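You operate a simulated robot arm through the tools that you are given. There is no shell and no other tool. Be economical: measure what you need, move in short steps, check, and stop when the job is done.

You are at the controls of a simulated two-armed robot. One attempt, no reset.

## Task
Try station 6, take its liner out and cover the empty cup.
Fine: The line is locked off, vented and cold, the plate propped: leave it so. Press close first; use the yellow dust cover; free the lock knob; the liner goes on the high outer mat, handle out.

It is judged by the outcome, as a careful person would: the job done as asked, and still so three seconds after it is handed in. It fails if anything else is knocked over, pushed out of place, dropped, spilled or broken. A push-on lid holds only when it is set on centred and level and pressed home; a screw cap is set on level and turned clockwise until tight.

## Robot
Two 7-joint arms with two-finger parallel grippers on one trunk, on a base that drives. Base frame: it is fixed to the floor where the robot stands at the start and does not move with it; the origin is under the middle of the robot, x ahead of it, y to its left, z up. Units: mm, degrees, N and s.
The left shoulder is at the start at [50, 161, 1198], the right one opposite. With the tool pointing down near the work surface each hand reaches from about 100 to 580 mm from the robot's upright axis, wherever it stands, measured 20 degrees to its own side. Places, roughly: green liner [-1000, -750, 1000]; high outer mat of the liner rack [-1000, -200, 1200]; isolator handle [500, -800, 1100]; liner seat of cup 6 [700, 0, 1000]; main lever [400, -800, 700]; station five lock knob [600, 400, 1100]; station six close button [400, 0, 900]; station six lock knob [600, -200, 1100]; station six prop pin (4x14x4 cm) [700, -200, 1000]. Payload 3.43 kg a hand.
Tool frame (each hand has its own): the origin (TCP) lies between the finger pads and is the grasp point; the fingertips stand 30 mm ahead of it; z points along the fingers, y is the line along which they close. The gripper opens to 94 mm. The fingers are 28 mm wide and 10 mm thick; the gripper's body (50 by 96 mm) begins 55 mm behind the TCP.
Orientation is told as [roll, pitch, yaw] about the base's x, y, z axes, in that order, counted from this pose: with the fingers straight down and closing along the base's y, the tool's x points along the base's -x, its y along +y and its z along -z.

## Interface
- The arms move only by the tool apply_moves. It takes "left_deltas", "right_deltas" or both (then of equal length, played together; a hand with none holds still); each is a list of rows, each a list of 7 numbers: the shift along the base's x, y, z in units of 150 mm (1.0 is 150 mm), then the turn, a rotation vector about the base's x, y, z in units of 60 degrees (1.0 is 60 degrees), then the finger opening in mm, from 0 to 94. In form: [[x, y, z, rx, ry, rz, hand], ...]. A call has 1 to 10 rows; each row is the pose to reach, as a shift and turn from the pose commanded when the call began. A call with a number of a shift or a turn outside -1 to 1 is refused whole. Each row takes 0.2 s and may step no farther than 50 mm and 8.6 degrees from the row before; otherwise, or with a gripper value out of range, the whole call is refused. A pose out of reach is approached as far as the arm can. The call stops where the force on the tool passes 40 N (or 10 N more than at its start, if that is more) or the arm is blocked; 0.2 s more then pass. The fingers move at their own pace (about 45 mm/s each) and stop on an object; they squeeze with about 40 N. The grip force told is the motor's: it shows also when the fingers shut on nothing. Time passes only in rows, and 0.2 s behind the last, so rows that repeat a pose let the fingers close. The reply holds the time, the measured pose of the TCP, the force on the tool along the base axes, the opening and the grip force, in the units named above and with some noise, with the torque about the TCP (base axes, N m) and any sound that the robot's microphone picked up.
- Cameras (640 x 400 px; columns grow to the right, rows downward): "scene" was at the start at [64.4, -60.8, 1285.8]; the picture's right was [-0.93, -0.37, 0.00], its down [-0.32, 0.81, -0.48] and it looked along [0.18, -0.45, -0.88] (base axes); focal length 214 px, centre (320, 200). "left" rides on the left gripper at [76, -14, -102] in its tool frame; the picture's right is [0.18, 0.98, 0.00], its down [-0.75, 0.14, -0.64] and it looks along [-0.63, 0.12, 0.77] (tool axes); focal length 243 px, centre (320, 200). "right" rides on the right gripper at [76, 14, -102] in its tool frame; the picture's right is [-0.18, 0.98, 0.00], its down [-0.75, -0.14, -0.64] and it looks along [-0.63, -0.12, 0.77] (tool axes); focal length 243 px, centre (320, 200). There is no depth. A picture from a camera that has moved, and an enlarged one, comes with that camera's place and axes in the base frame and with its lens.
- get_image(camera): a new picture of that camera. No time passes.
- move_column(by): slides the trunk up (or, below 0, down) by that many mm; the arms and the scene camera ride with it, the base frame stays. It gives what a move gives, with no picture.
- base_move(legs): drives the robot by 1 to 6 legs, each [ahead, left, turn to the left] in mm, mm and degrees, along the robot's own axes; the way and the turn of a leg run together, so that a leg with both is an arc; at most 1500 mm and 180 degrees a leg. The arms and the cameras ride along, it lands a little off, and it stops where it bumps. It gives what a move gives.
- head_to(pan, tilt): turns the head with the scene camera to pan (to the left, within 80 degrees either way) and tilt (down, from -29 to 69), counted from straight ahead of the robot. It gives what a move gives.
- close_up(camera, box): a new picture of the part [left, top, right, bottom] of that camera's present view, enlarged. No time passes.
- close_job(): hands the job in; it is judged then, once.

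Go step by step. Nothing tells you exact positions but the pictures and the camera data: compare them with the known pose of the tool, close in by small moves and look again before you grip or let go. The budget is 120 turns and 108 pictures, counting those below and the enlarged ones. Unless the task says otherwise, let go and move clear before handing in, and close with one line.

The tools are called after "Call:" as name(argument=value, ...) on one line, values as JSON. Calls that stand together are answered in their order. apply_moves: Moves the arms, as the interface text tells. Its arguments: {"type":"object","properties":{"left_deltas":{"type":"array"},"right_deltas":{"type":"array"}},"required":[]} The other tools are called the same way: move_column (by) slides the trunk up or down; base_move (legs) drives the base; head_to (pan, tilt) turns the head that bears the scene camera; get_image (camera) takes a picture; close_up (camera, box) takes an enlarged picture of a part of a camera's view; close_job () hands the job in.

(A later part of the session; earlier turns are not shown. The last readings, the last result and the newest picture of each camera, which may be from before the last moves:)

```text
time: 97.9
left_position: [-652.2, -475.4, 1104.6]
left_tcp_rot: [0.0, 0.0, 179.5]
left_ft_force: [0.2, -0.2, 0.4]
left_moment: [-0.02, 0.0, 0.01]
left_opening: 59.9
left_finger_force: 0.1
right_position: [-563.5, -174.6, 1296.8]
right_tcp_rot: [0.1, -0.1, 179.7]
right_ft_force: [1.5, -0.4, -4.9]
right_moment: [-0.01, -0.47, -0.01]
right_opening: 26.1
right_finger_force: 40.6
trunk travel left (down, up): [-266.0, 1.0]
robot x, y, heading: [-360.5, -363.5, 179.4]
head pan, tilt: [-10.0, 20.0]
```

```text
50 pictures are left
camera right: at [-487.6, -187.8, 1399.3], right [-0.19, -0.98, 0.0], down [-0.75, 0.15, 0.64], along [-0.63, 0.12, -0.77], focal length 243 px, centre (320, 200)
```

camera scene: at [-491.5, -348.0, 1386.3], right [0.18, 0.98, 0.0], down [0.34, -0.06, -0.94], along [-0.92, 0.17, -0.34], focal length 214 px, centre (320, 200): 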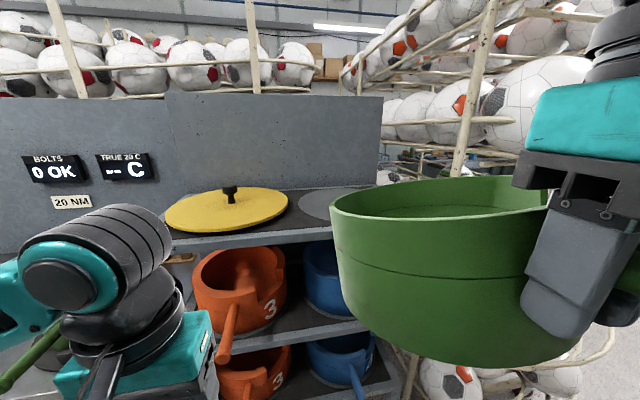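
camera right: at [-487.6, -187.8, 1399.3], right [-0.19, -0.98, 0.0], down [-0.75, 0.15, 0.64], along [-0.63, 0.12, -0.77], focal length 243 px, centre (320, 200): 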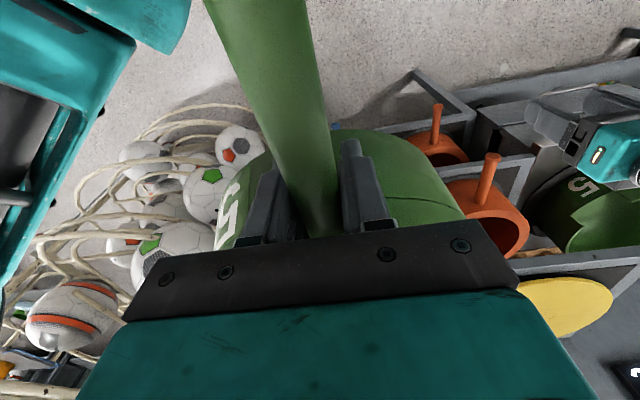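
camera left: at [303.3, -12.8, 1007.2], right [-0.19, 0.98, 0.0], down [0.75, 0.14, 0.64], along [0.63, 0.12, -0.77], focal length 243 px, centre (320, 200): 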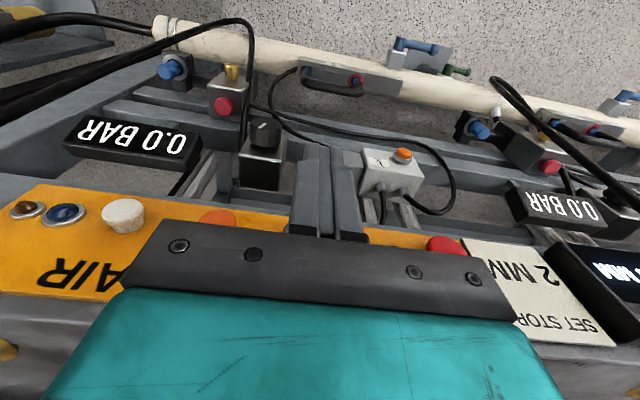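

The bump rotated the liner about 15° in the grip, with its far side low. I'll pitch the hand to level it again and re-check.

Call:
apply_moves(right_deltas=[[0.0, 0, 0, 0, 0.09, 0, 5], [0.0, 0, 0, 0, 0.17, 0, 5], [0.0, 0, 0, 0, 0.25, 0, 5]])

Call:
get_image(camera="scene")

Call:
get_image(camera="left")

```text
time: 98.7
left_position: [-652.2, -476.0, 1104.9]
left_tcp_rot: [0.0, 0.0, 179.5]
left_ft_force: [-0.2, 0.8, 0.9]
left_moment: [-0.02, 0.01, 0.04]
left_opening: 59.9
left_finger_force: 0.1
right_position: [-563.0, -172.6, 1297.0]
right_tcp_rot: [0.0, -15.1, 179.8]
right_ft_force: [0.5, 0.4, -4.1]
right_moment: [0.0, -0.54, 0.02]
right_opening: 25.8
right_finger_force: 39.9
trunk travel left (down, up): [-266.0, 1.0]
robot x, y, heading: [-367.1, -366.0, 179.5]
head pan, tilt: [-10.0, 20.0]
```

```text
49 pictures are left
camera scene: at [-491.2, -347.9, 1386.3], right [0.18, 0.98, 0.0], down [0.34, -0.06, -0.94], along [-0.92, 0.17, -0.34], focal length 214 px, centre (320, 200)
```

scene: 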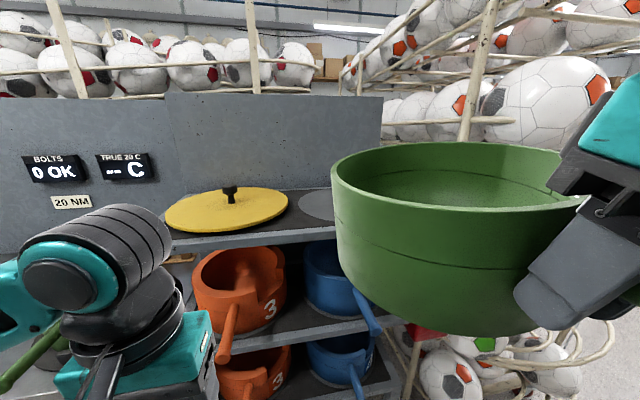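

```text
48 pictures are left
camera left: at [-576.7, -460.9, 1208.2], right [0.18, -0.98, 0.0], down [-0.75, -0.14, 0.64], along [-0.63, -0.11, -0.77], focal length 243 px, centre (320, 200)
```

left: 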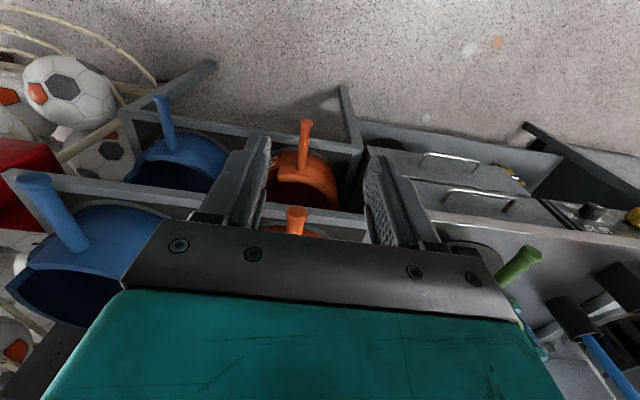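

The liner is level again. I'll now bring it in over the shelf at this height, in small steps.

Call:
apply_moves(right_deltas=[[-0.2, 0, 0, 0, 0, 0, 5], [-0.4, 0, 0, 0, 0, 0, 5], [-0.6, 0, 0, 0, 0, 0, 5], [-0.8, 0, 0, 0, 0, 0, 5], [-1.0, 0, 0, 0, 0, 0, 5]])

Call:
get_image(camera="scene")

```text
time: 99.9
left_position: [-651.8, -476.6, 1105.0]
left_tcp_rot: [0.0, -0.1, 179.5]
left_ft_force: [-0.8, 0.2, 1.0]
left_moment: [0.0, -0.01, -0.01]
left_opening: 60.2
left_finger_force: 0.2
right_position: [-715.3, -171.8, 1295.0]
right_tcp_rot: [0.1, -15.1, 179.9]
right_ft_force: [-0.6, -0.3, -3.8]
right_moment: [0.0, -0.53, 0.0]
right_opening: 25.9
right_finger_force: 39.6
trunk travel left (down, up): [-266.0, 1.0]
robot x, y, heading: [-361.1, -367.8, 179.4]
head pan, tilt: [-10.0, 20.0]
```

```text
47 pictures are left
camera scene: at [-492.2, -348.1, 1386.2], right [0.18, 0.98, 0.0], down [0.34, -0.06, -0.94], along [-0.92, 0.17, -0.34], focal length 214 px, centre (320, 200)
```

scene: 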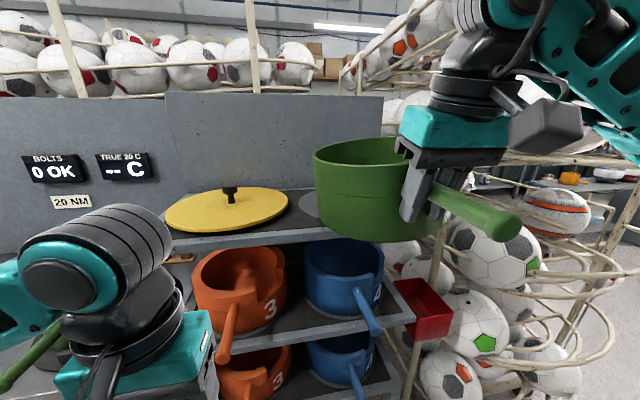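

No contact; continuing inward to over the mat.

Call:
apply_moves(right_deltas=[[-0.2, 0, 0, 0, 0, 0, 5], [-0.4, 0, 0, 0, 0, 0, 5], [-0.6, 0, 0, 0, 0, 0, 5], [-0.75, -0.01, 0, 0, 0, 0, 5], [-0.85, -0.01, 0, 0, 0, 0, 5]])

Call:
close_up(camera="scene", box=[160, 90, 480, 290])

```text
time: 101.1
left_position: [-652.7, -475.6, 1105.0]
left_tcp_rot: [0.0, 0.1, 179.5]
left_ft_force: [0.3, 0.1, -0.4]
left_moment: [0.03, 0.0, -0.01]
left_opening: 60.1
left_finger_force: 0.0
right_position: [-839.9, -175.2, 1295.8]
right_tcp_rot: [0.1, -15.0, 179.9]
right_ft_force: [-0.3, 0.4, -4.2]
right_moment: [-0.03, -0.54, -0.01]
right_opening: 25.8
right_finger_force: 40.0
trunk travel left (down, up): [-266.0, 1.0]
robot x, y, heading: [-358.4, -364.9, 179.5]
head pan, tilt: [-10.0, 20.0]
```

```text
2.00 times, centred on (320, 190) of scene
camera zoom: at [-491.9, -347.9, 1386.2], right [0.18, 0.98, 0.0], down [0.34, -0.06, -0.94], along [-0.92, 0.17, -0.34], focal length 429 px, centre (320, 220)
```

zoom: 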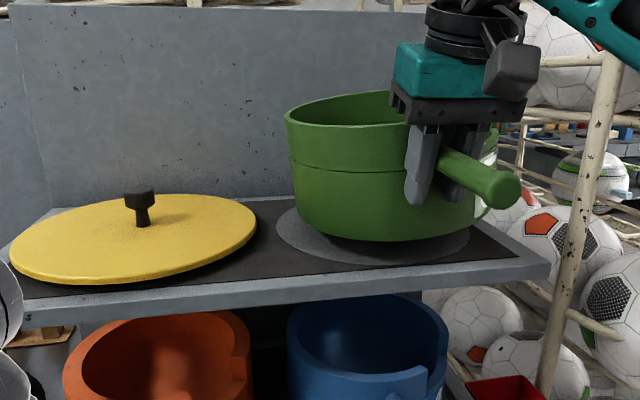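

The mat's circle shows under the liner. The liner needs a shift of about 15 mm to the left; I'll shift and lower partway, then compare again.

Call:
apply_moves(right_deltas=[[0, -0.1, -0.03, 0, 0, 0, 5], [0, -0.1, -0.08, 0, 0, 0, 5], [0, -0.1, -0.12, 0, 0, 0, 5]])

Call:
close_up(camera="scene", box=[260, 110, 460, 250])

```text
time: 101.9
left_position: [-652.5, -475.1, 1105.6]
left_tcp_rot: [-0.1, -0.1, 179.5]
left_ft_force: [0.1, -0.7, 0.5]
left_moment: [-0.03, 0.0, 0.03]
left_opening: 59.8
left_finger_force: 0.0
right_position: [-840.4, -189.9, 1277.9]
right_tcp_rot: [0.1, -15.2, 179.8]
right_ft_force: [0.4, -0.4, -3.7]
right_moment: [-0.02, -0.53, 0.01]
right_opening: 25.8
right_finger_force: 40.1
trunk travel left (down, up): [-266.0, 1.0]
robot x, y, heading: [-359.0, -367.3, 179.5]
head pan, tilt: [-10.0, 20.0]
```

```text
2.86 times, centred on (360, 180) of scene
camera zoom: at [-491.7, -348.1, 1386.3], right [0.18, 0.98, 0.0], down [0.34, -0.06, -0.94], along [-0.92, 0.17, -0.34], focal length 613 px, centre (206, 257)
```

zoom: 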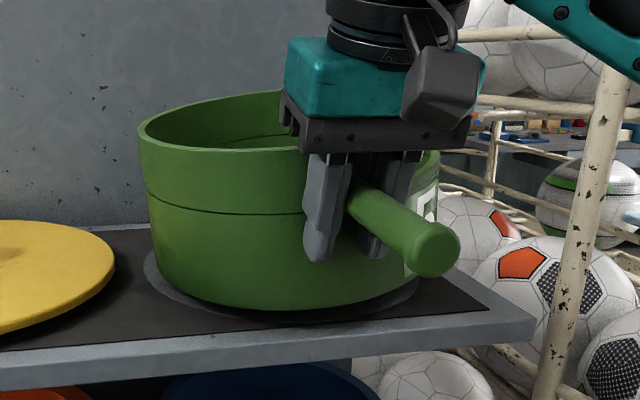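

It's nearly down and centred over the circle. I'll lower in 4 mm steps until the weight comes off.

Call:
apply_moves(right_deltas=[[0, 0, -0.03, 0, 0, 0, 5], [0, 0, -0.06, 0, 0, 0, 5], [0, 0, -0.085, 0, 0, 0, 5]])

Call:
close_up(camera="scene", box=[260, 110, 460, 250])

```text
time: 102.7
left_position: [-652.3, -474.2, 1106.3]
left_tcp_rot: [0.0, 0.0, 179.5]
left_ft_force: [0.0, 0.1, 0.4]
left_moment: [0.0, 0.0, 0.02]
left_opening: 60.0
left_finger_force: 0.0
right_position: [-839.9, -188.8, 1264.1]
right_tcp_rot: [0.1, -15.2, 179.8]
right_ft_force: [0.6, 0.4, -4.1]
right_moment: [-0.02, -0.49, 0.0]
right_opening: 26.0
right_finger_force: 40.0
trunk travel left (down, up): [-266.0, 1.0]
robot x, y, heading: [-357.8, -365.5, 179.4]
head pan, tilt: [-10.0, 20.0]
```

```text
2.86 times, centred on (360, 180) of scene
camera zoom: at [-491.7, -347.8, 1386.3], right [0.18, 0.98, 0.0], down [0.34, -0.06, -0.94], along [-0.92, 0.17, -0.34], focal length 613 px, centre (206, 257)
```

zoom: 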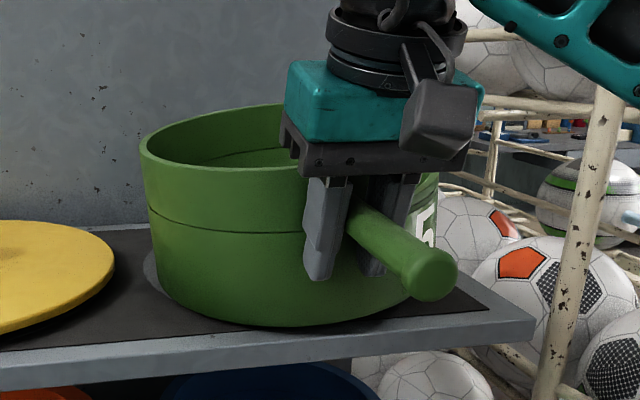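

The liner sits slightly too near me relative to the circle. I'll move it in 27 mm, then lower on.

Call:
apply_moves(right_deltas=[[-0.06, 0, 0, 0, 0, 0, 5], [-0.12, 0, 0, 0, 0, 0, 5], [-0.18, 0, 0, 0, 0, 0, 5], [-0.18, 0, -0.03, 0, 0, 0, 5], [-0.18, 0, -0.055, 0, 0, 0, 5], [-0.18, 0, -0.08, 0, 0, 0, 5]])

Call:
close_up(camera="scene", box=[260, 110, 460, 250])

```text
time: 104.1
left_position: [-650.5, -474.4, 1107.0]
left_tcp_rot: [0.0, -0.1, 179.6]
left_ft_force: [-0.2, 0.9, 0.3]
left_moment: [0.01, 0.0, 0.01]
left_opening: 60.0
left_finger_force: 0.1
right_position: [-865.3, -186.6, 1255.3]
right_tcp_rot: [0.2, -15.5, 179.6]
right_ft_force: [2.8, 8.6, 17.0]
right_moment: [-0.51, 0.1, -0.24]
right_opening: 26.2
right_finger_force: 40.0
trunk travel left (down, up): [-266.0, 1.0]
robot x, y, heading: [-362.2, -362.1, 179.4]
head pan, tilt: [-10.0, 20.0]
```

```text
2.86 times, centred on (360, 180) of scene
camera zoom: at [-489.2, -346.7, 1386.8], right [0.18, 0.98, 0.0], down [0.33, -0.06, -0.94], along [-0.92, 0.17, -0.34], focal length 613 px, centre (206, 257)
```

zoom: 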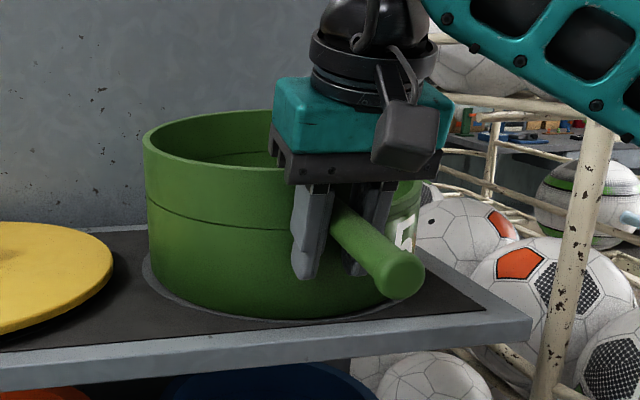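

The liner is down and centred on the circle, with its handle pointing out. I'll ease off the push, open and withdraw up and back.

Call:
apply_moves(right_deltas=[[0, 0, 0.012, 0, 0, 0, 26], [0, 0, 0.015, 0, 0, 0, 40], [0, 0, 0.015, 0, 0, 0, 60], [0, 0, 0.015, 0, 0, 0, 60], [0.03, 0, 0.2, 0, 0, 0, 60], [0.1, 0, 0.45, 0, 0, 0, 60], [0.3, 0, 0.6, 0, -0.1, 0, 60], [0.6, 0, 0.6, 0, -0.2, 0, 60], [0.9, 0, 0.6, 0, -0.25, 0, 60]])

Call:
get_image(camera="scene")

```text
time: 106.1
left_position: [-651.1, -475.1, 1104.4]
left_tcp_rot: [0.1, 0.0, 179.4]
left_ft_force: [-0.5, 0.2, 0.5]
left_moment: [-0.02, 0.05, -0.03]
left_opening: 59.8
left_finger_force: 0.2
right_position: [-732.2, -188.3, 1342.9]
right_tcp_rot: [0.0, 0.0, 179.9]
right_ft_force: [-0.8, 0.5, 0.3]
right_moment: [0.01, 0.0, 0.02]
right_opening: 60.1
right_finger_force: 0.1
trunk travel left (down, up): [-266.0, 1.0]
robot x, y, heading: [-359.0, -366.8, 179.5]
head pan, tilt: [-10.0, 20.0]
```

```text
42 pictures are left
camera scene: at [-490.4, -347.9, 1386.5], right [0.18, 0.98, 0.0], down [0.34, -0.06, -0.94], along [-0.92, 0.17, -0.34], focal length 214 px, centre (320, 200)
```

scene: 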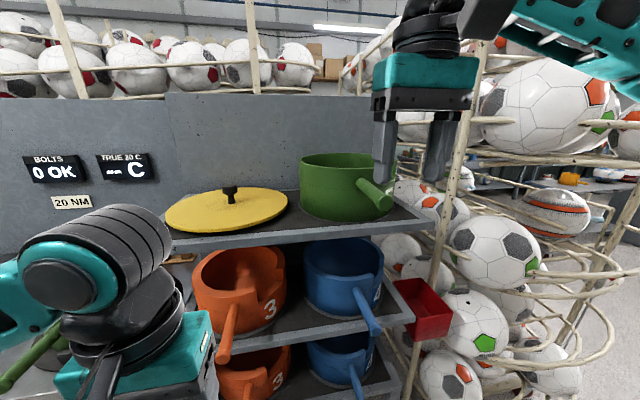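

The liner rests on the mat, handle out. Now the cover: I'll retract the left hand, sidestep left and bring the right hand above the cover's knob, pitched 30° so it can later reach under the press plate.

Call:
apply_moves(left_deltas=[[0.2, 0, 0, 0, 0, 0, 60], [0.4, 0, 0, 0, 0, 0, 60], [0.6, 0, 0, 0, 0, 0, 60], [0.6, 0, 0, 0, 0, 0, 60]], right_deltas=[[0.1, 0, 0, 0, 0.13, 0, 60], [0.1, 0, 0, 0, 0.26, 0, 60], [0.1, 0, 0, 0, 0.39, 0, 60], [0.1, 0, 0, 0, 0.5, 0, 60]])

Call:
base_move(legs=[[0, 185, 0], [80, 0, 0]])

Call:
head_to(pan=5, tilt=25)

Call:
get_image(camera="scene")

```text
time: 107.1
left_position: [-584.7, -462.2, 1112.3]
left_tcp_rot: [0.0, -0.1, 179.5]
left_ft_force: [-0.3, 0.2, -0.1]
left_moment: [-0.03, 0.0, -0.05]
left_opening: 59.8
left_finger_force: 0.1
left hand out of reach, approached as far as the arm can: row 3, 4
right_position: [-716.9, -188.0, 1346.0]
right_tcp_rot: [0.3, -30.4, 179.9]
right_ft_force: [-0.6, 0.3, -0.6]
right_moment: [0.01, -0.02, -0.01]
right_opening: 60.1
right_finger_force: 0.0
trunk travel left (down, up): [-266.0, 1.0]
robot x, y, heading: [-360.4, -366.7, 179.4]
head pan, tilt: [-10.0, 20.0]
```

```text
time: 110.0
left_position: [-665.1, -649.8, 1111.1]
left_tcp_rot: [0.0, 0.1, 179.4]
left_ft_force: [-0.3, -0.6, 0.2]
left_moment: [0.02, -0.01, 0.01]
left_opening: 60.0
left_finger_force: 0.1
right_position: [-799.3, -376.1, 1344.8]
right_tcp_rot: [0.1, -30.1, 179.9]
right_ft_force: [-0.2, 0.6, 0.5]
right_moment: [-0.02, -0.01, 0.01]
right_opening: 60.2
right_finger_force: 0.0
trunk travel left (down, up): [-266.0, 1.0]
robot x, y, heading: [-438.6, -552.7, 179.8]
head pan, tilt: [-10.0, 20.0]
```

```text
time: 110.8
left_position: [-664.2, -651.7, 1112.4]
left_tcp_rot: [0.0, 0.0, 179.5]
left_ft_force: [0.2, 0.5, -0.2]
left_moment: [-0.01, 0.0, 0.0]
left_opening: 59.8
left_finger_force: 0.1
right_position: [-797.6, -377.6, 1344.8]
right_tcp_rot: [0.2, -30.1, 179.9]
right_ft_force: [-0.5, -0.2, -0.8]
right_moment: [0.02, 0.01, -0.03]
right_opening: 60.2
right_finger_force: 0.1
trunk travel left (down, up): [-266.0, 1.0]
robot x, y, heading: [-440.7, -555.3, 179.7]
head pan, tilt: [5.0, 25.0]
```

```text
41 pictures are left
camera scene: at [-571.8, -560.8, 1378.3], right [-0.08, 1.0, 0.0], down [0.42, 0.03, -0.91], along [-0.9, -0.07, -0.42], focal length 214 px, centre (320, 200)
```

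scene: 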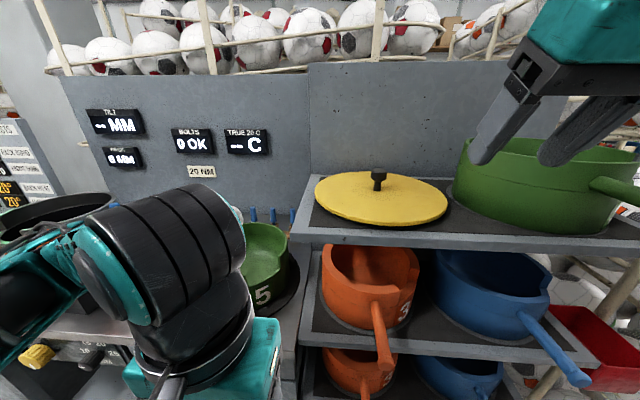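

Call:
close_up(camera="scene", box=[290, 140, 490, 265])

```text
3.20 times, centred on (390, 202) of scene
camera zoom: at [-571.8, -560.8, 1378.3], right [-0.08, 1.0, 0.0], down [0.42, 0.03, -0.91], along [-0.9, -0.07, -0.42], focal length 686 px, centre (96, 192)
```

zoom: 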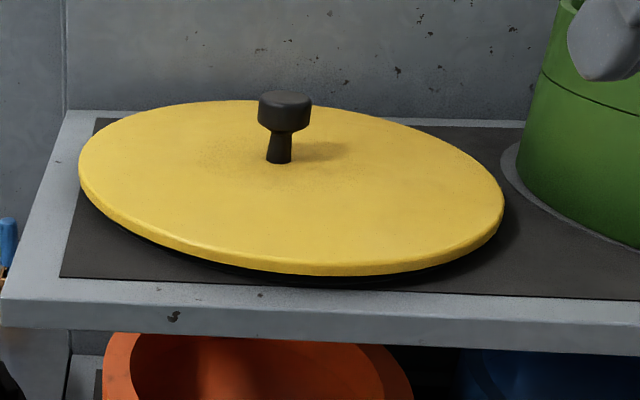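

The knob's axis is at about [-1009, -470], its flange between z 1224 and 1246, the disc top at 1203. I'll bring the hand above it.

Call:
apply_moves(right_deltas=[[-0.1, -0.2, 0, 0, 0, 0, 70], [-0.3, -0.4, 0, 0, 0, 0, 70], [-0.55, -0.55, 0, 0, 0, 0, 70], [-0.8, -0.61, 0, 0, 0, 0, 70], [-1.0, -0.61, 0, 0, 0, 0, 70]])

Call:
apply_moves(right_deltas=[[-0.2, 0, -0.1, 0, 0, 0, 70], [-0.41, 0, -0.2, 0, 0, 0, 70]])

Call:
get_image(camera="right")

Call:
close_up(camera="scene", box=[290, 100, 490, 265])

```text
time: 112.0
left_position: [-664.1, -650.0, 1112.0]
left_tcp_rot: [-0.1, -0.1, 179.5]
left_ft_force: [0.1, 0.3, -0.3]
left_moment: [0.01, 0.01, 0.01]
left_opening: 60.1
left_finger_force: 0.1
right_position: [-950.5, -465.8, 1347.3]
right_tcp_rot: [0.1, -30.1, 180.0]
right_ft_force: [-0.4, 0.4, 0.1]
right_moment: [0.0, -0.03, 0.03]
right_opening: 70.2
right_finger_force: 0.1
trunk travel left (down, up): [-266.0, 1.0]
robot x, y, heading: [-441.4, -557.2, 179.5]
head pan, tilt: [5.0, 25.0]
```

```text
time: 112.6
left_position: [-663.4, -649.8, 1111.0]
left_tcp_rot: [0.0, 0.0, 179.5]
left_ft_force: [0.1, 0.8, -0.1]
left_moment: [-0.03, -0.04, -0.03]
left_opening: 59.9
left_finger_force: 0.2
right_position: [-1011.0, -467.3, 1316.1]
right_tcp_rot: [0.2, -30.2, 179.9]
right_ft_force: [0.0, 0.0, 0.3]
right_moment: [0.01, -0.02, 0.03]
right_opening: 70.4
right_finger_force: 0.1
trunk travel left (down, up): [-266.0, 1.0]
robot x, y, heading: [-435.0, -553.9, 179.3]
head pan, tilt: [5.0, 25.0]
```

```text
39 pictures are left
camera right: at [-895.0, -481.3, 1365.9], right [-0.16, -0.98, 0.09], down [-0.33, 0.14, 0.93], along [-0.93, 0.12, -0.35], focal length 243 px, centre (320, 200)
```

right: 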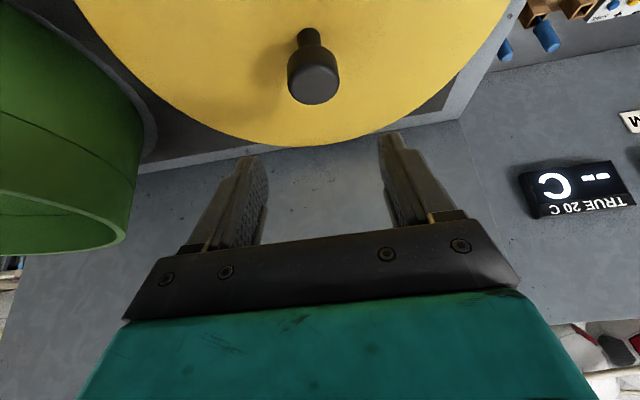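

```text
2.42 times, centred on (390, 182) of scene
camera zoom: at [-572.2, -560.9, 1378.2], right [-0.08, 1.0, 0.0], down [0.42, 0.03, -0.91], along [-0.9, -0.07, -0.42], focal length 520 px, centre (150, 242)
```

zoom: 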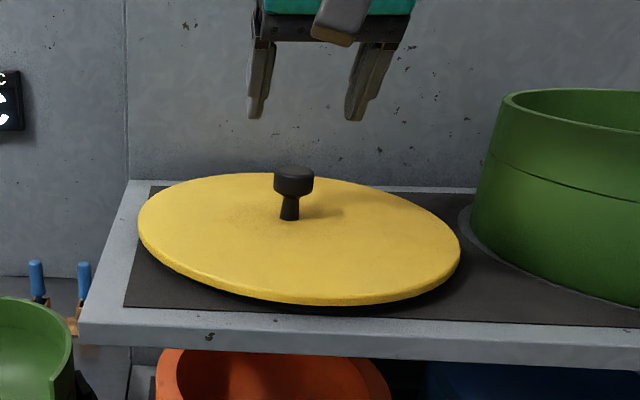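

Lined up within 2 mm. I'll descend to z≈1242 and grip the knob.

Call:
apply_moves(right_deltas=[[0, -0.01, -0.2, 0, 0, 0, 70], [0, -0.01, -0.35, 0, 0, 0, 70], [0, -0.01, -0.49, 0, 0, 0, 70], [0, -0.01, -0.49, 0, 0, 0, 10], [0, -0.01, -0.49, 0, 0, 0, 10], [0, -0.01, -0.49, 0, 0, 0, 10], [0, -0.01, -0.49, 0, 0, 0, 10]])

Call:
close_up(camera="scene", box=[290, 100, 490, 265])

```text
time: 114.2
left_position: [-664.1, -650.0, 1112.1]
left_tcp_rot: [0.0, 0.0, 179.5]
left_ft_force: [0.2, 0.0, -0.1]
left_moment: [0.01, -0.02, -0.03]
left_opening: 60.1
left_finger_force: 0.1
right_position: [-1011.3, -470.1, 1239.9]
right_tcp_rot: [0.2, -30.1, 179.8]
right_ft_force: [-0.1, 1.6, 0.4]
right_moment: [0.06, 0.19, -0.09]
right_opening: 33.1
right_finger_force: 40.1
trunk travel left (down, up): [-266.0, 1.0]
robot x, y, heading: [-440.7, -553.9, 179.2]
head pan, tilt: [5.0, 25.0]
```

```text
2.42 times, centred on (390, 182) of scene
camera zoom: at [-571.8, -560.7, 1378.2], right [-0.08, 1.0, 0.0], down [0.42, 0.03, -0.91], along [-0.9, -0.07, -0.42], focal length 520 px, centre (150, 242)
```

zoom: 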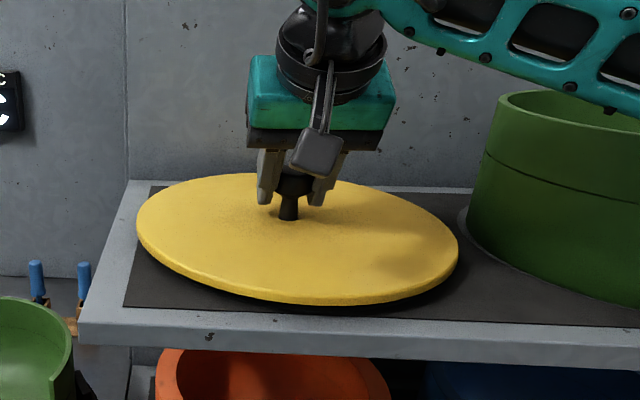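

Gripped (33 mm). I'll lift the cover straight up 40 mm and check that it hangs level.

Call:
apply_moves(right_deltas=[[0, 0, 0.04, 0, 0, 0, 10], [0, 0, 0.1, 0, 0, 0, 10], [0, 0, 0.2, 0, 0, 0, 10], [0, 0, 0.3, 0, 0, 0, 10]])

Call:
close_up(camera="scene", box=[290, 100, 490, 265])

```text
time: 115.2
left_position: [-664.7, -649.7, 1112.7]
left_tcp_rot: [0.0, 0.0, 179.5]
left_ft_force: [-0.2, 0.5, 0.6]
left_moment: [0.0, 0.01, 0.01]
left_opening: 60.1
left_finger_force: 0.1
right_position: [-1010.6, -469.7, 1287.8]
right_tcp_rot: [0.1, -30.0, 180.0]
right_ft_force: [-0.7, 0.1, -3.2]
right_moment: [0.01, -0.03, -0.03]
right_opening: 33.2
right_finger_force: 40.0
trunk travel left (down, up): [-266.0, 1.0]
robot x, y, heading: [-444.5, -553.5, 179.4]
head pan, tilt: [5.0, 25.0]
```

```text
2.42 times, centred on (390, 182) of scene
camera zoom: at [-571.9, -560.9, 1378.2], right [-0.08, 1.0, 0.0], down [0.42, 0.03, -0.91], along [-0.9, -0.07, -0.42], focal length 520 px, centre (150, 242)
```

zoom: 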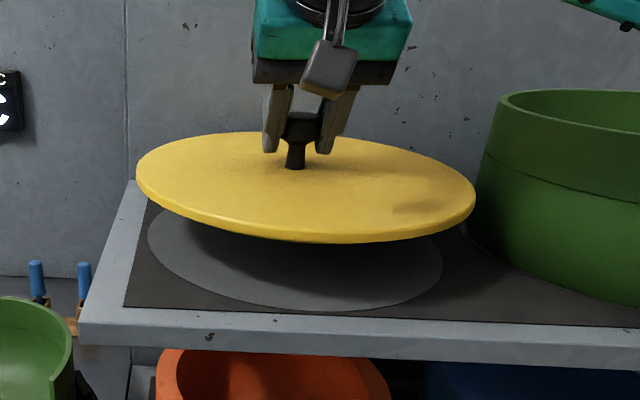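

The cover hangs level (3.2 N). I'll back straight out, draw it in, sidestep and turn to the press.

Call:
base_move(legs=[[-230, 0, 0]])

Call:
apply_moves(right_deltas=[[0.2, 0, 0, 0, 0, 0, 10], [0.4, 0, 0, 0, 0, 0, 10], [0.6, 0.05, 0, 0, 0, 0, 10], [0.8, 0.15, 0, 0, 0, 0, 10], [1.0, 0.3, 0, 0, 0, 0, 10]])

Call:
base_move(legs=[[0, -350, 0], [0, 0, 91], [0, 0, 90]])

Call:
head_to(pan=0, tilt=25)

Call:
get_image(camera="scene")

```text
time: 116.9
left_position: [-436.9, -653.9, 1111.9]
left_tcp_rot: [0.0, 0.1, 179.9]
left_ft_force: [-0.3, 0.8, -0.6]
left_moment: [-0.02, 0.01, -0.03]
left_opening: 59.9
left_finger_force: 0.1
right_position: [-783.6, -476.1, 1287.0]
right_tcp_rot: [0.2, -30.0, -179.7]
right_ft_force: [0.5, 0.7, -3.2]
right_moment: [0.01, -0.02, 0.02]
right_opening: 33.3
right_finger_force: 40.1
trunk travel left (down, up): [-266.0, 1.0]
robot x, y, heading: [-213.7, -554.4, 179.9]
head pan, tilt: [5.0, 25.0]
```

```text
time: 118.1
left_position: [-436.1, -651.9, 1112.9]
left_tcp_rot: [0.1, 0.0, 179.9]
left_ft_force: [0.5, -0.4, 0.0]
left_moment: [0.02, 0.0, 0.01]
left_opening: 60.0
left_finger_force: 0.1
right_position: [-635.6, -432.3, 1286.5]
right_tcp_rot: [0.2, -30.2, -179.8]
right_ft_force: [1.2, 0.3, -3.0]
right_moment: [-0.02, 0.02, 0.01]
right_opening: 33.1
right_finger_force: 40.0
trunk travel left (down, up): [-266.0, 1.0]
robot x, y, heading: [-214.6, -554.8, 179.6]
head pan, tilt: [5.0, 25.0]
```

```text
time: 129.3
left_position: [15.3, -112.4, 1110.9]
left_tcp_rot: [0.0, 0.1, -2.5]
left_ft_force: [-0.8, 0.0, 0.3]
left_moment: [0.02, -0.01, 0.01]
left_opening: 60.0
left_finger_force: 0.1
right_position: [204.1, -344.2, 1286.4]
right_tcp_rot: [0.2, -30.1, -2.2]
right_ft_force: [0.3, -0.2, -1.7]
right_moment: [-0.03, 0.03, -0.05]
right_opening: 33.4
right_finger_force: 40.2
trunk travel left (down, up): [-266.0, 1.0]
robot x, y, heading: [-213.3, -203.7, -2.6]
head pan, tilt: [5.0, 25.0]
```

```text
time: 130.0
left_position: [16.6, -111.9, 1112.5]
left_tcp_rot: [0.0, 0.0, -2.4]
left_ft_force: [0.4, -0.9, 0.8]
left_moment: [0.02, -0.02, 0.04]
left_opening: 59.9
left_finger_force: 0.0
right_position: [203.9, -343.1, 1286.6]
right_tcp_rot: [0.1, -30.0, -2.3]
right_ft_force: [0.0, -0.5, -3.2]
right_moment: [0.03, 0.01, -0.01]
right_opening: 33.0
right_finger_force: 40.3
trunk travel left (down, up): [-266.0, 1.0]
robot x, y, heading: [-212.4, -202.0, -2.7]
head pan, tilt: [0.0, 25.0]
```

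```text
35 pictures are left
camera scene: at [-79.3, -208.1, 1378.2], right [-0.05, -1.0, 0.0], down [-0.42, 0.02, -0.91], along [0.91, -0.04, -0.42], focal length 214 px, centre (320, 200)
```

scene: 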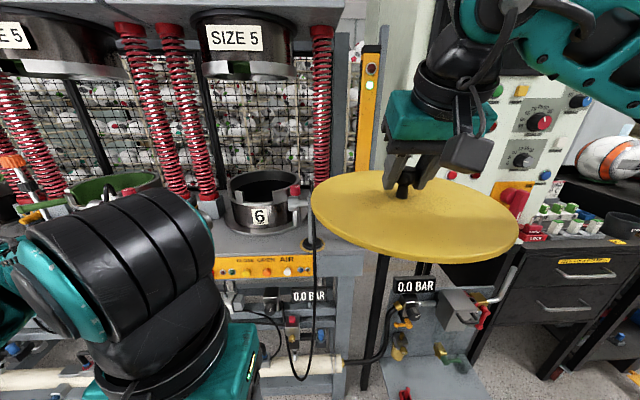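

Cup 6 is empty. I'll zoom on it, then shift left and straighten, and zoom again to triangulate its centre.

Call:
close_up(camera="scene", box=[190, 140, 350, 260])

Call:
base_move(legs=[[0, 290, 2.6]])

Call:
get_image(camera="scene")

```text
3.33 times, centred on (270, 200) of scene
camera zoom: at [-79.3, -208.1, 1378.2], right [-0.05, -1.0, 0.0], down [-0.42, 0.02, -0.91], along [0.91, -0.04, -0.42], focal length 715 px, centre (487, 200)
```

zoom: 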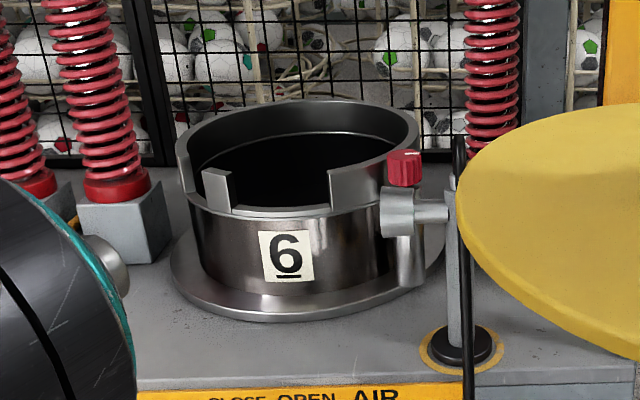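

```text
time: 133.1
left_position: [19.3, 181.0, 1113.0]
left_tcp_rot: [0.0, 0.0, -0.3]
left_ft_force: [-0.8, 0.0, 0.2]
left_moment: [0.04, -0.01, 0.03]
left_opening: 60.0
left_finger_force: 0.0
right_position: [216.2, -40.7, 1286.2]
right_tcp_rot: [0.1, -30.0, 0.1]
right_ft_force: [-0.3, 0.2, -2.7]
right_moment: [-0.02, 0.02, -0.01]
right_opening: 33.4
right_finger_force: 40.2
trunk travel left (down, up): [-266.0, 1.0]
robot x, y, heading: [-205.1, 82.3, -0.4]
head pan, tilt: [0.0, 25.0]
```

```text
33 pictures are left
camera scene: at [-71.7, 83.4, 1378.2], right [-0.01, -1.0, 0.0], down [-0.42, 0.0, -0.91], along [0.91, -0.01, -0.42], focal length 214 px, centre (320, 200)
```

scene: 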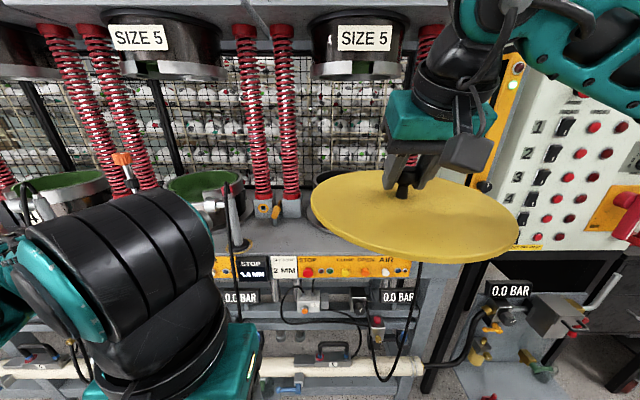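

The cover blocks that view, but I place the cup's centre near [708, -32] with its rim at z≈1097. I'll lower the trunk so the hand passes under the upper mould, and drive closer.

Call:
move_column(by=-75)

Call:
base_move(legs=[[200, 0, 0]])

Call:
get_image(camera="scene")

```text
time: 134.2
left_position: [19.4, 182.0, 1037.5]
left_tcp_rot: [0.0, 0.0, -0.3]
left_ft_force: [0.6, -0.3, -0.6]
left_moment: [-0.01, 0.01, -0.05]
left_opening: 60.0
left_finger_force: 0.1
right_position: [216.4, -40.9, 1211.0]
right_tcp_rot: [0.3, -30.1, 0.1]
right_ft_force: [0.1, -1.0, -3.1]
right_moment: [-0.03, 0.03, -0.01]
right_opening: 33.2
right_finger_force: 39.8
trunk travel left (down, up): [-191.0, 76.0]
robot x, y, heading: [-201.8, 81.3, -0.6]
head pan, tilt: [0.0, 25.0]
```

```text
time: 135.8
left_position: [214.1, 179.1, 1037.1]
left_tcp_rot: [0.0, 0.1, -0.5]
left_ft_force: [0.2, -0.7, 0.2]
left_moment: [-0.04, 0.02, 0.0]
left_opening: 60.1
left_finger_force: 0.1
right_position: [410.6, -44.5, 1209.9]
right_tcp_rot: [0.2, -30.1, -0.1]
right_ft_force: [0.8, -0.3, -3.2]
right_moment: [-0.02, 0.01, 0.03]
right_opening: 33.1
right_finger_force: 40.5
trunk travel left (down, up): [-191.0, 76.0]
robot x, y, heading: [-8.3, 82.6, -0.4]
head pan, tilt: [0.0, 25.0]
```

```text
32 pictures are left
camera scene: at [122.5, 81.2, 1303.1], right [-0.01, -1.0, 0.0], down [-0.42, 0.0, -0.91], along [0.91, -0.01, -0.42], focal length 214 px, centre (320, 200)
```

scene: 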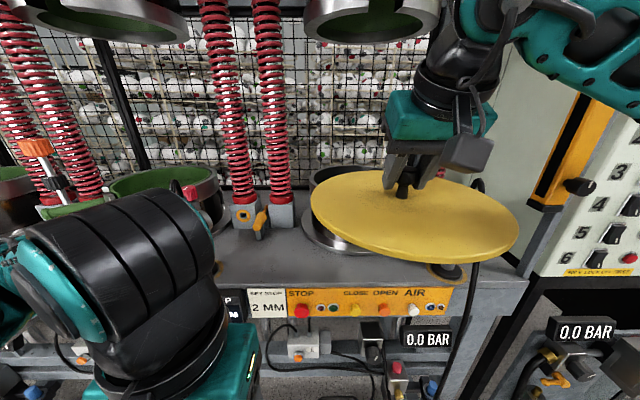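

Clearance looks good. I'll drive forward another 110 mm, checking for any bump.

Call:
base_move(legs=[[110, 0, 0]])

Call:
apply_moves(right_deltas=[[0.15, 0.02, 0, 0, 0, 0, 10], [0.3, 0.04, 0, 0, 0, 0, 10], [0.45, 0.06, 0, 0, 0, 0, 10], [0.6, 0.08, 0, 0, 0, 0, 10]])

Call:
get_image(camera="scene")

```text
time: 136.8
left_position: [246.2, 178.2, 1038.4]
left_tcp_rot: [-0.1, -0.1, -0.3]
left_ft_force: [-1.4, 1.0, 0.7]
left_moment: [-0.05, -0.09, 0.0]
left_opening: 59.9
left_finger_force: 0.0
right_position: [444.2, -45.1, 1212.1]
right_tcp_rot: [0.1, -30.2, 0.0]
right_ft_force: [-1.7, -0.5, -2.5]
right_moment: [0.01, 0.01, 0.0]
right_opening: 33.2
right_finger_force: 39.5
trunk travel left (down, up): [-191.0, 76.0]
robot x, y, heading: [26.9, 83.2, -0.5]
head pan, tilt: [0.0, 25.0]
stopped in leg 1: the robot was blocked; the commanded pose is now the measured one
```

```text
time: 137.8
left_position: [250.7, 178.4, 1037.4]
left_tcp_rot: [0.0, 0.1, -0.4]
left_ft_force: [-0.9, 0.3, 1.0]
left_moment: [0.01, -0.01, 0.02]
left_opening: 59.8
left_finger_force: 0.1
right_position: [541.1, -31.0, 1208.3]
right_tcp_rot: [0.2, -29.9, 0.0]
right_ft_force: [0.8, 0.5, -2.7]
right_moment: [0.0, -0.04, 0.03]
right_opening: 33.2
right_finger_force: 40.0
trunk travel left (down, up): [-191.0, 76.0]
robot x, y, heading: [25.8, 83.2, -0.5]
head pan, tilt: [0.0, 25.0]
```

```text
31 pictures are left
camera scene: at [159.7, 80.4, 1303.1], right [-0.01, -1.0, 0.0], down [-0.42, 0.0, -0.91], along [0.91, -0.01, -0.42], focal length 214 px, centre (320, 200)
```

scene: 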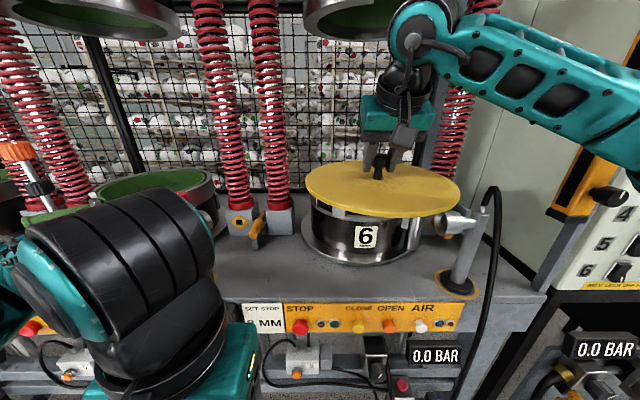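

The base is blocked by the bench foot at x≈27, so I'll finish with the arm. First I'll zoom to see the cover's underside and the clearances.

Call:
base_move(legs=[[-6, 0, 0]])

Call:
close_up(camera="scene", box=[280, 130, 480, 270])

```text
time: 138.5
left_position: [246.1, 179.6, 1037.3]
left_tcp_rot: [-0.1, 0.0, -0.2]
left_ft_force: [1.1, -0.2, 0.4]
left_moment: [0.02, 0.0, 0.0]
left_opening: 60.0
left_finger_force: 0.1
right_position: [534.8, -28.8, 1208.7]
right_tcp_rot: [0.0, -30.0, 0.0]
right_ft_force: [-0.6, -0.1, -3.2]
right_moment: [0.01, 0.0, 0.01]
right_opening: 33.5
right_finger_force: 40.4
trunk travel left (down, up): [-191.0, 76.0]
robot x, y, heading: [23.4, 80.6, -0.3]
head pan, tilt: [0.0, 25.0]
```

```text
2.86 times, centred on (380, 200) of scene
camera zoom: at [154.9, 81.0, 1303.2], right [-0.01, -1.0, 0.0], down [-0.42, 0.0, -0.91], along [0.91, -0.01, -0.42], focal length 613 px, centre (149, 200)
```

zoom: 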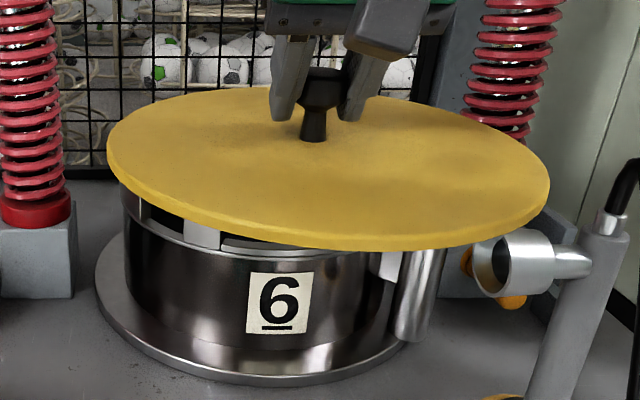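

I'll move the cover 33 mm left, lower it to TCP z≈1185 and advance under the plate, stopping short to compare edges.

Call:
apply_moves(right_deltas=[[0, 0.11, -0.08, 0, 0, 0, 10], [0, 0.22, -0.16, 0, 0, 0, 10], [0.2, 0.22, -0.16, 0, 0, 0, 10], [0.4, 0.22, -0.16, 0, 0, 0, 10], [0.6, 0.22, -0.16, 0, 0, 0, 10], [0.8, 0.22, -0.16, 0, 0, 0, 10]])

Call:
get_image(camera="scene")

```text
time: 139.9
left_position: [246.2, 179.5, 1038.0]
left_tcp_rot: [-0.1, 0.0, -0.2]
left_ft_force: [-0.6, -1.4, 0.3]
left_moment: [0.02, -0.01, 0.01]
left_opening: 59.8
left_finger_force: 0.1
right_position: [654.5, 2.2, 1185.6]
right_tcp_rot: [0.2, -30.0, 0.0]
right_ft_force: [0.6, -0.6, -2.4]
right_moment: [0.0, 0.01, 0.02]
right_opening: 33.1
right_finger_force: 40.5
trunk travel left (down, up): [-191.0, 76.0]
robot x, y, heading: [23.0, 81.5, -0.6]
head pan, tilt: [0.0, 25.0]
```

```text
29 pictures are left
camera scene: at [155.6, 81.3, 1303.1], right [-0.01, -1.0, 0.0], down [-0.42, 0.0, -0.91], along [0.91, -0.01, -0.42], focal length 214 px, centre (320, 200)
```

scene: 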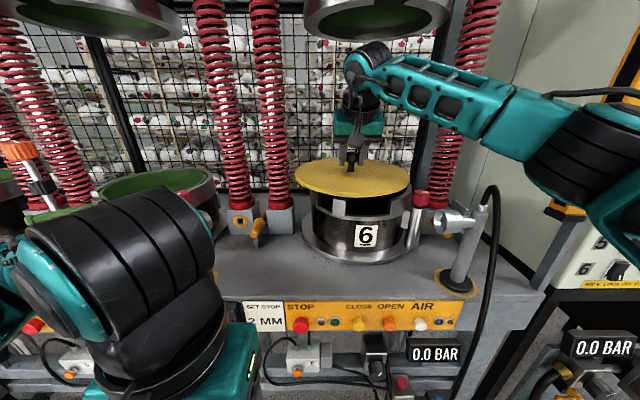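

Call:
apply_moves(right_deltas=[[0.12, -0.06, -0.03, 0, 0, 0, 10], [0.24, -0.13, -0.06, 0, 0, 0, 10], [0.34, -0.22, -0.06, 0, 0, 0, 10]])

Call:
close_up(camera="scene", box=[280, 120, 480, 260])

```text
time: 140.7
left_position: [246.8, 179.0, 1036.7]
left_tcp_rot: [0.1, -0.1, -0.2]
left_ft_force: [-1.1, 0.3, 0.6]
left_moment: [0.02, 0.0, -0.01]
left_opening: 59.9
left_finger_force: 0.1
right_position: [706.7, -30.1, 1174.8]
right_tcp_rot: [0.1, -30.0, 0.1]
right_ft_force: [0.2, 1.1, -3.7]
right_moment: [0.0, 0.03, -0.01]
right_opening: 33.1
right_finger_force: 40.1
trunk travel left (down, up): [-191.0, 76.0]
robot x, y, heading: [24.0, 81.6, -0.3]
head pan, tilt: [0.0, 25.0]
```

```text
2.86 times, centred on (380, 190) of scene
camera zoom: at [155.5, 80.9, 1303.2], right [-0.01, -1.0, 0.0], down [-0.42, 0.0, -0.91], along [0.91, -0.01, -0.42], focal length 613 px, centre (149, 229)
```

zoom: 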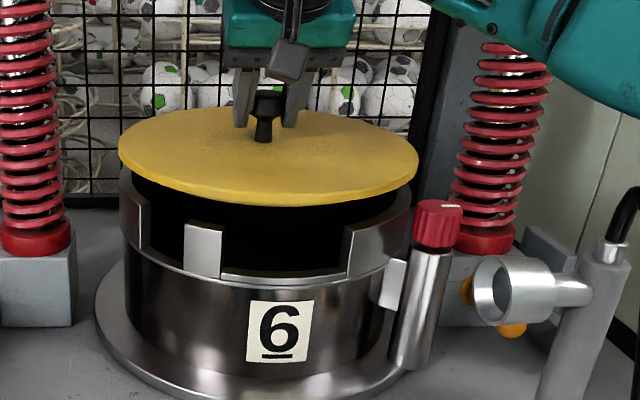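

Laterally the cover lines up with the cup to within a couple of mm; in depth it needs about 5 mm more. I'll shift and lower to just above the rim for a direct comparison.

Call:
apply_moves(right_deltas=[[0.03, -0.01, -0.04, 0, 0, 0, 10], [0.03, -0.01, -0.08, 0, 0, 0, 10]])

Call:
close_up(camera="scene", box=[300, 150, 440, 250])

```text
time: 141.3
left_position: [246.4, 179.8, 1037.6]
left_tcp_rot: [0.0, 0.0, -0.2]
left_ft_force: [-0.3, 1.0, 0.0]
left_moment: [0.0, -0.02, -0.04]
left_opening: 60.0
left_finger_force: 0.2
right_position: [712.4, -32.9, 1163.1]
right_tcp_rot: [0.2, -29.9, 0.1]
right_ft_force: [1.3, -0.6, -3.2]
right_moment: [0.03, 0.03, 0.0]
right_opening: 33.0
right_finger_force: 39.7
trunk travel left (down, up): [-191.0, 76.0]
robot x, y, heading: [22.0, 81.4, -0.3]
head pan, tilt: [0.0, 25.0]
```

```text
4.00 times, centred on (370, 200) of scene
camera zoom: at [155.3, 80.9, 1303.2], right [-0.01, -1.0, 0.0], down [-0.42, 0.0, -0.91], along [0.91, -0.01, -0.42], focal length 858 px, centre (120, 200)
```

zoom: 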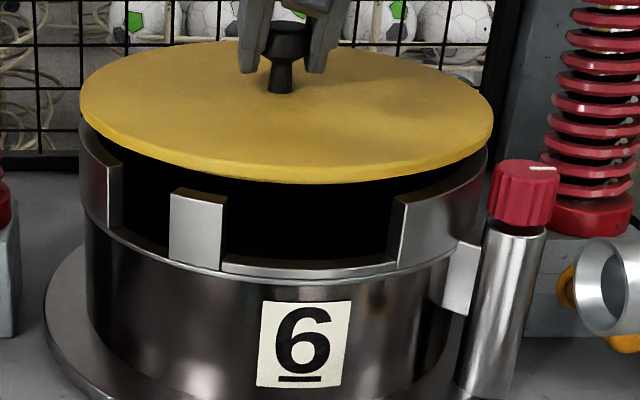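

Call:
apply_moves(right_deltas=[[0, 0, -0.03, 0, 0, 0, 10], [0, 0, -0.06, 0, 0, 0, 10], [0, 0, -0.08, 0, 0, 0, 10]])

Call:
close_up(camera="scene", box=[300, 150, 440, 250])

```text
time: 142.1
left_position: [244.7, 178.6, 1038.3]
left_tcp_rot: [0.0, -0.1, -0.2]
left_ft_force: [0.5, -1.4, 1.0]
left_moment: [0.0, 0.02, -0.01]
left_opening: 60.0
left_finger_force: 0.0
right_position: [711.3, -31.5, 1155.6]
right_tcp_rot: [0.2, -30.5, 0.1]
right_ft_force: [-4.1, 0.9, 12.5]
right_moment: [-0.28, -1.2, 0.06]
right_opening: 33.4
right_finger_force: 39.8
trunk travel left (down, up): [-191.0, 76.0]
robot x, y, heading: [20.5, 81.6, -0.4]
head pan, tilt: [0.0, 25.0]
```

```text
4.00 times, centred on (370, 200) of scene
camera zoom: at [152.8, 81.4, 1303.8], right [-0.01, -1.0, 0.0], down [-0.42, 0.0, -0.91], along [0.91, -0.01, -0.42], focal length 858 px, centre (120, 200)
```

zoom: 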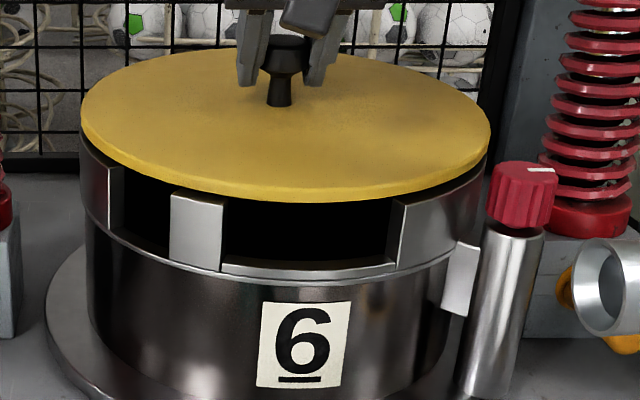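

Contact at the rear (torque shows about 110 mm ahead of the grip), so the cover is a few mm too far in. I'll lift, shift back 6 mm and try again.

Call:
apply_moves(right_deltas=[[0, 0, 0.06, 0, 0, 0, 10], [-0.04, 0.01, 0.06, 0, 0, 0, 10], [-0.04, 0.01, 0.0, 0, 0, 0, 10], [-0.04, 0.01, -0.02, 0, 0, 0, 10]])

```text
time: 143.1
left_position: [245.2, 178.5, 1038.4]
left_tcp_rot: [0.0, 0.0, -0.2]
left_ft_force: [-0.2, 0.2, 0.2]
left_moment: [-0.01, 0.0, 0.0]
left_opening: 60.0
left_finger_force: 0.1
right_position: [704.4, -29.6, 1150.6]
right_tcp_rot: [0.2, -30.2, -0.1]
right_ft_force: [0.3, -1.2, 8.3]
right_moment: [0.0, 1.22, -0.04]
right_opening: 33.1
right_finger_force: 39.4
trunk travel left (down, up): [-191.0, 76.0]
robot x, y, heading: [21.0, 81.1, -0.1]
head pan, tilt: [0.0, 25.0]
```

Now the contact is at the front, 5 mm lower. Let me look at how the cover sits.

Call:
close_up(camera="scene", box=[300, 150, 440, 250])

```text
4.00 times, centred on (370, 200) of scene
camera zoom: at [154.5, 81.1, 1303.5], right [-0.01, -1.0, 0.0], down [-0.42, 0.0, -0.91], along [0.91, -0.01, -0.42], focal length 858 px, centre (120, 200)
```

zoom: 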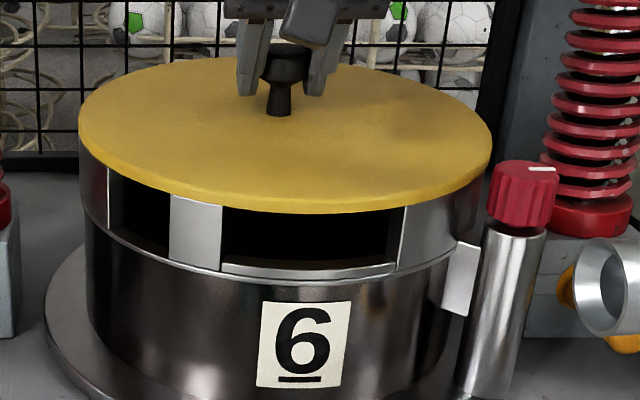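

The plug looks entered with the front edge down first. I'll press down gently and watch whether the torque levels out.

Call:
apply_moves(right_deltas=[[0.01, 0, -0.015, 0, 0, 0, 10], [0.01, 0, -0.03, 0, 0, 0, 10], [0.01, 0, -0.03, 0, 0, 0, 10]])

Call:
close_up(camera="scene", box=[300, 150, 440, 250])

```text
time: 143.9
left_position: [244.6, 178.6, 1038.6]
left_tcp_rot: [0.0, -0.1, -0.1]
left_ft_force: [-0.1, 0.1, 0.2]
left_moment: [0.0, 0.0, 0.0]
left_opening: 60.0
left_finger_force: 0.0
right_position: [705.3, -30.4, 1148.2]
right_tcp_rot: [0.2, -30.5, 0.0]
right_ft_force: [5.3, -0.2, 22.2]
right_moment: [-0.05, 0.6, 0.04]
right_opening: 33.1
right_finger_force: 40.1
trunk travel left (down, up): [-191.0, 76.0]
robot x, y, heading: [20.1, 80.6, -0.3]
head pan, tilt: [0.0, 25.0]
```

```text
4.00 times, centred on (370, 200) of scene
camera zoom: at [153.4, 81.4, 1303.7], right [-0.01, -1.0, 0.0], down [-0.42, 0.0, -0.91], along [0.91, -0.01, -0.42], focal length 858 px, centre (120, 200)
```

zoom: 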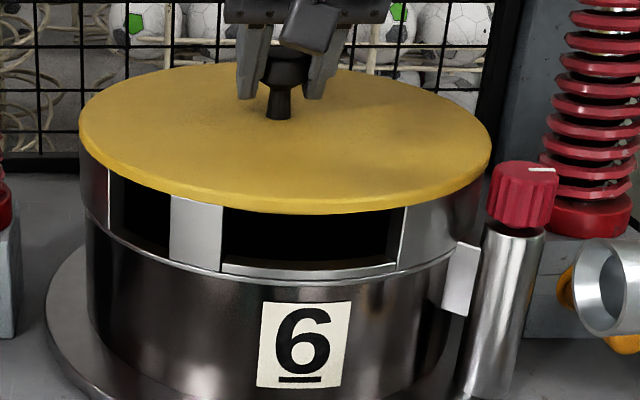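

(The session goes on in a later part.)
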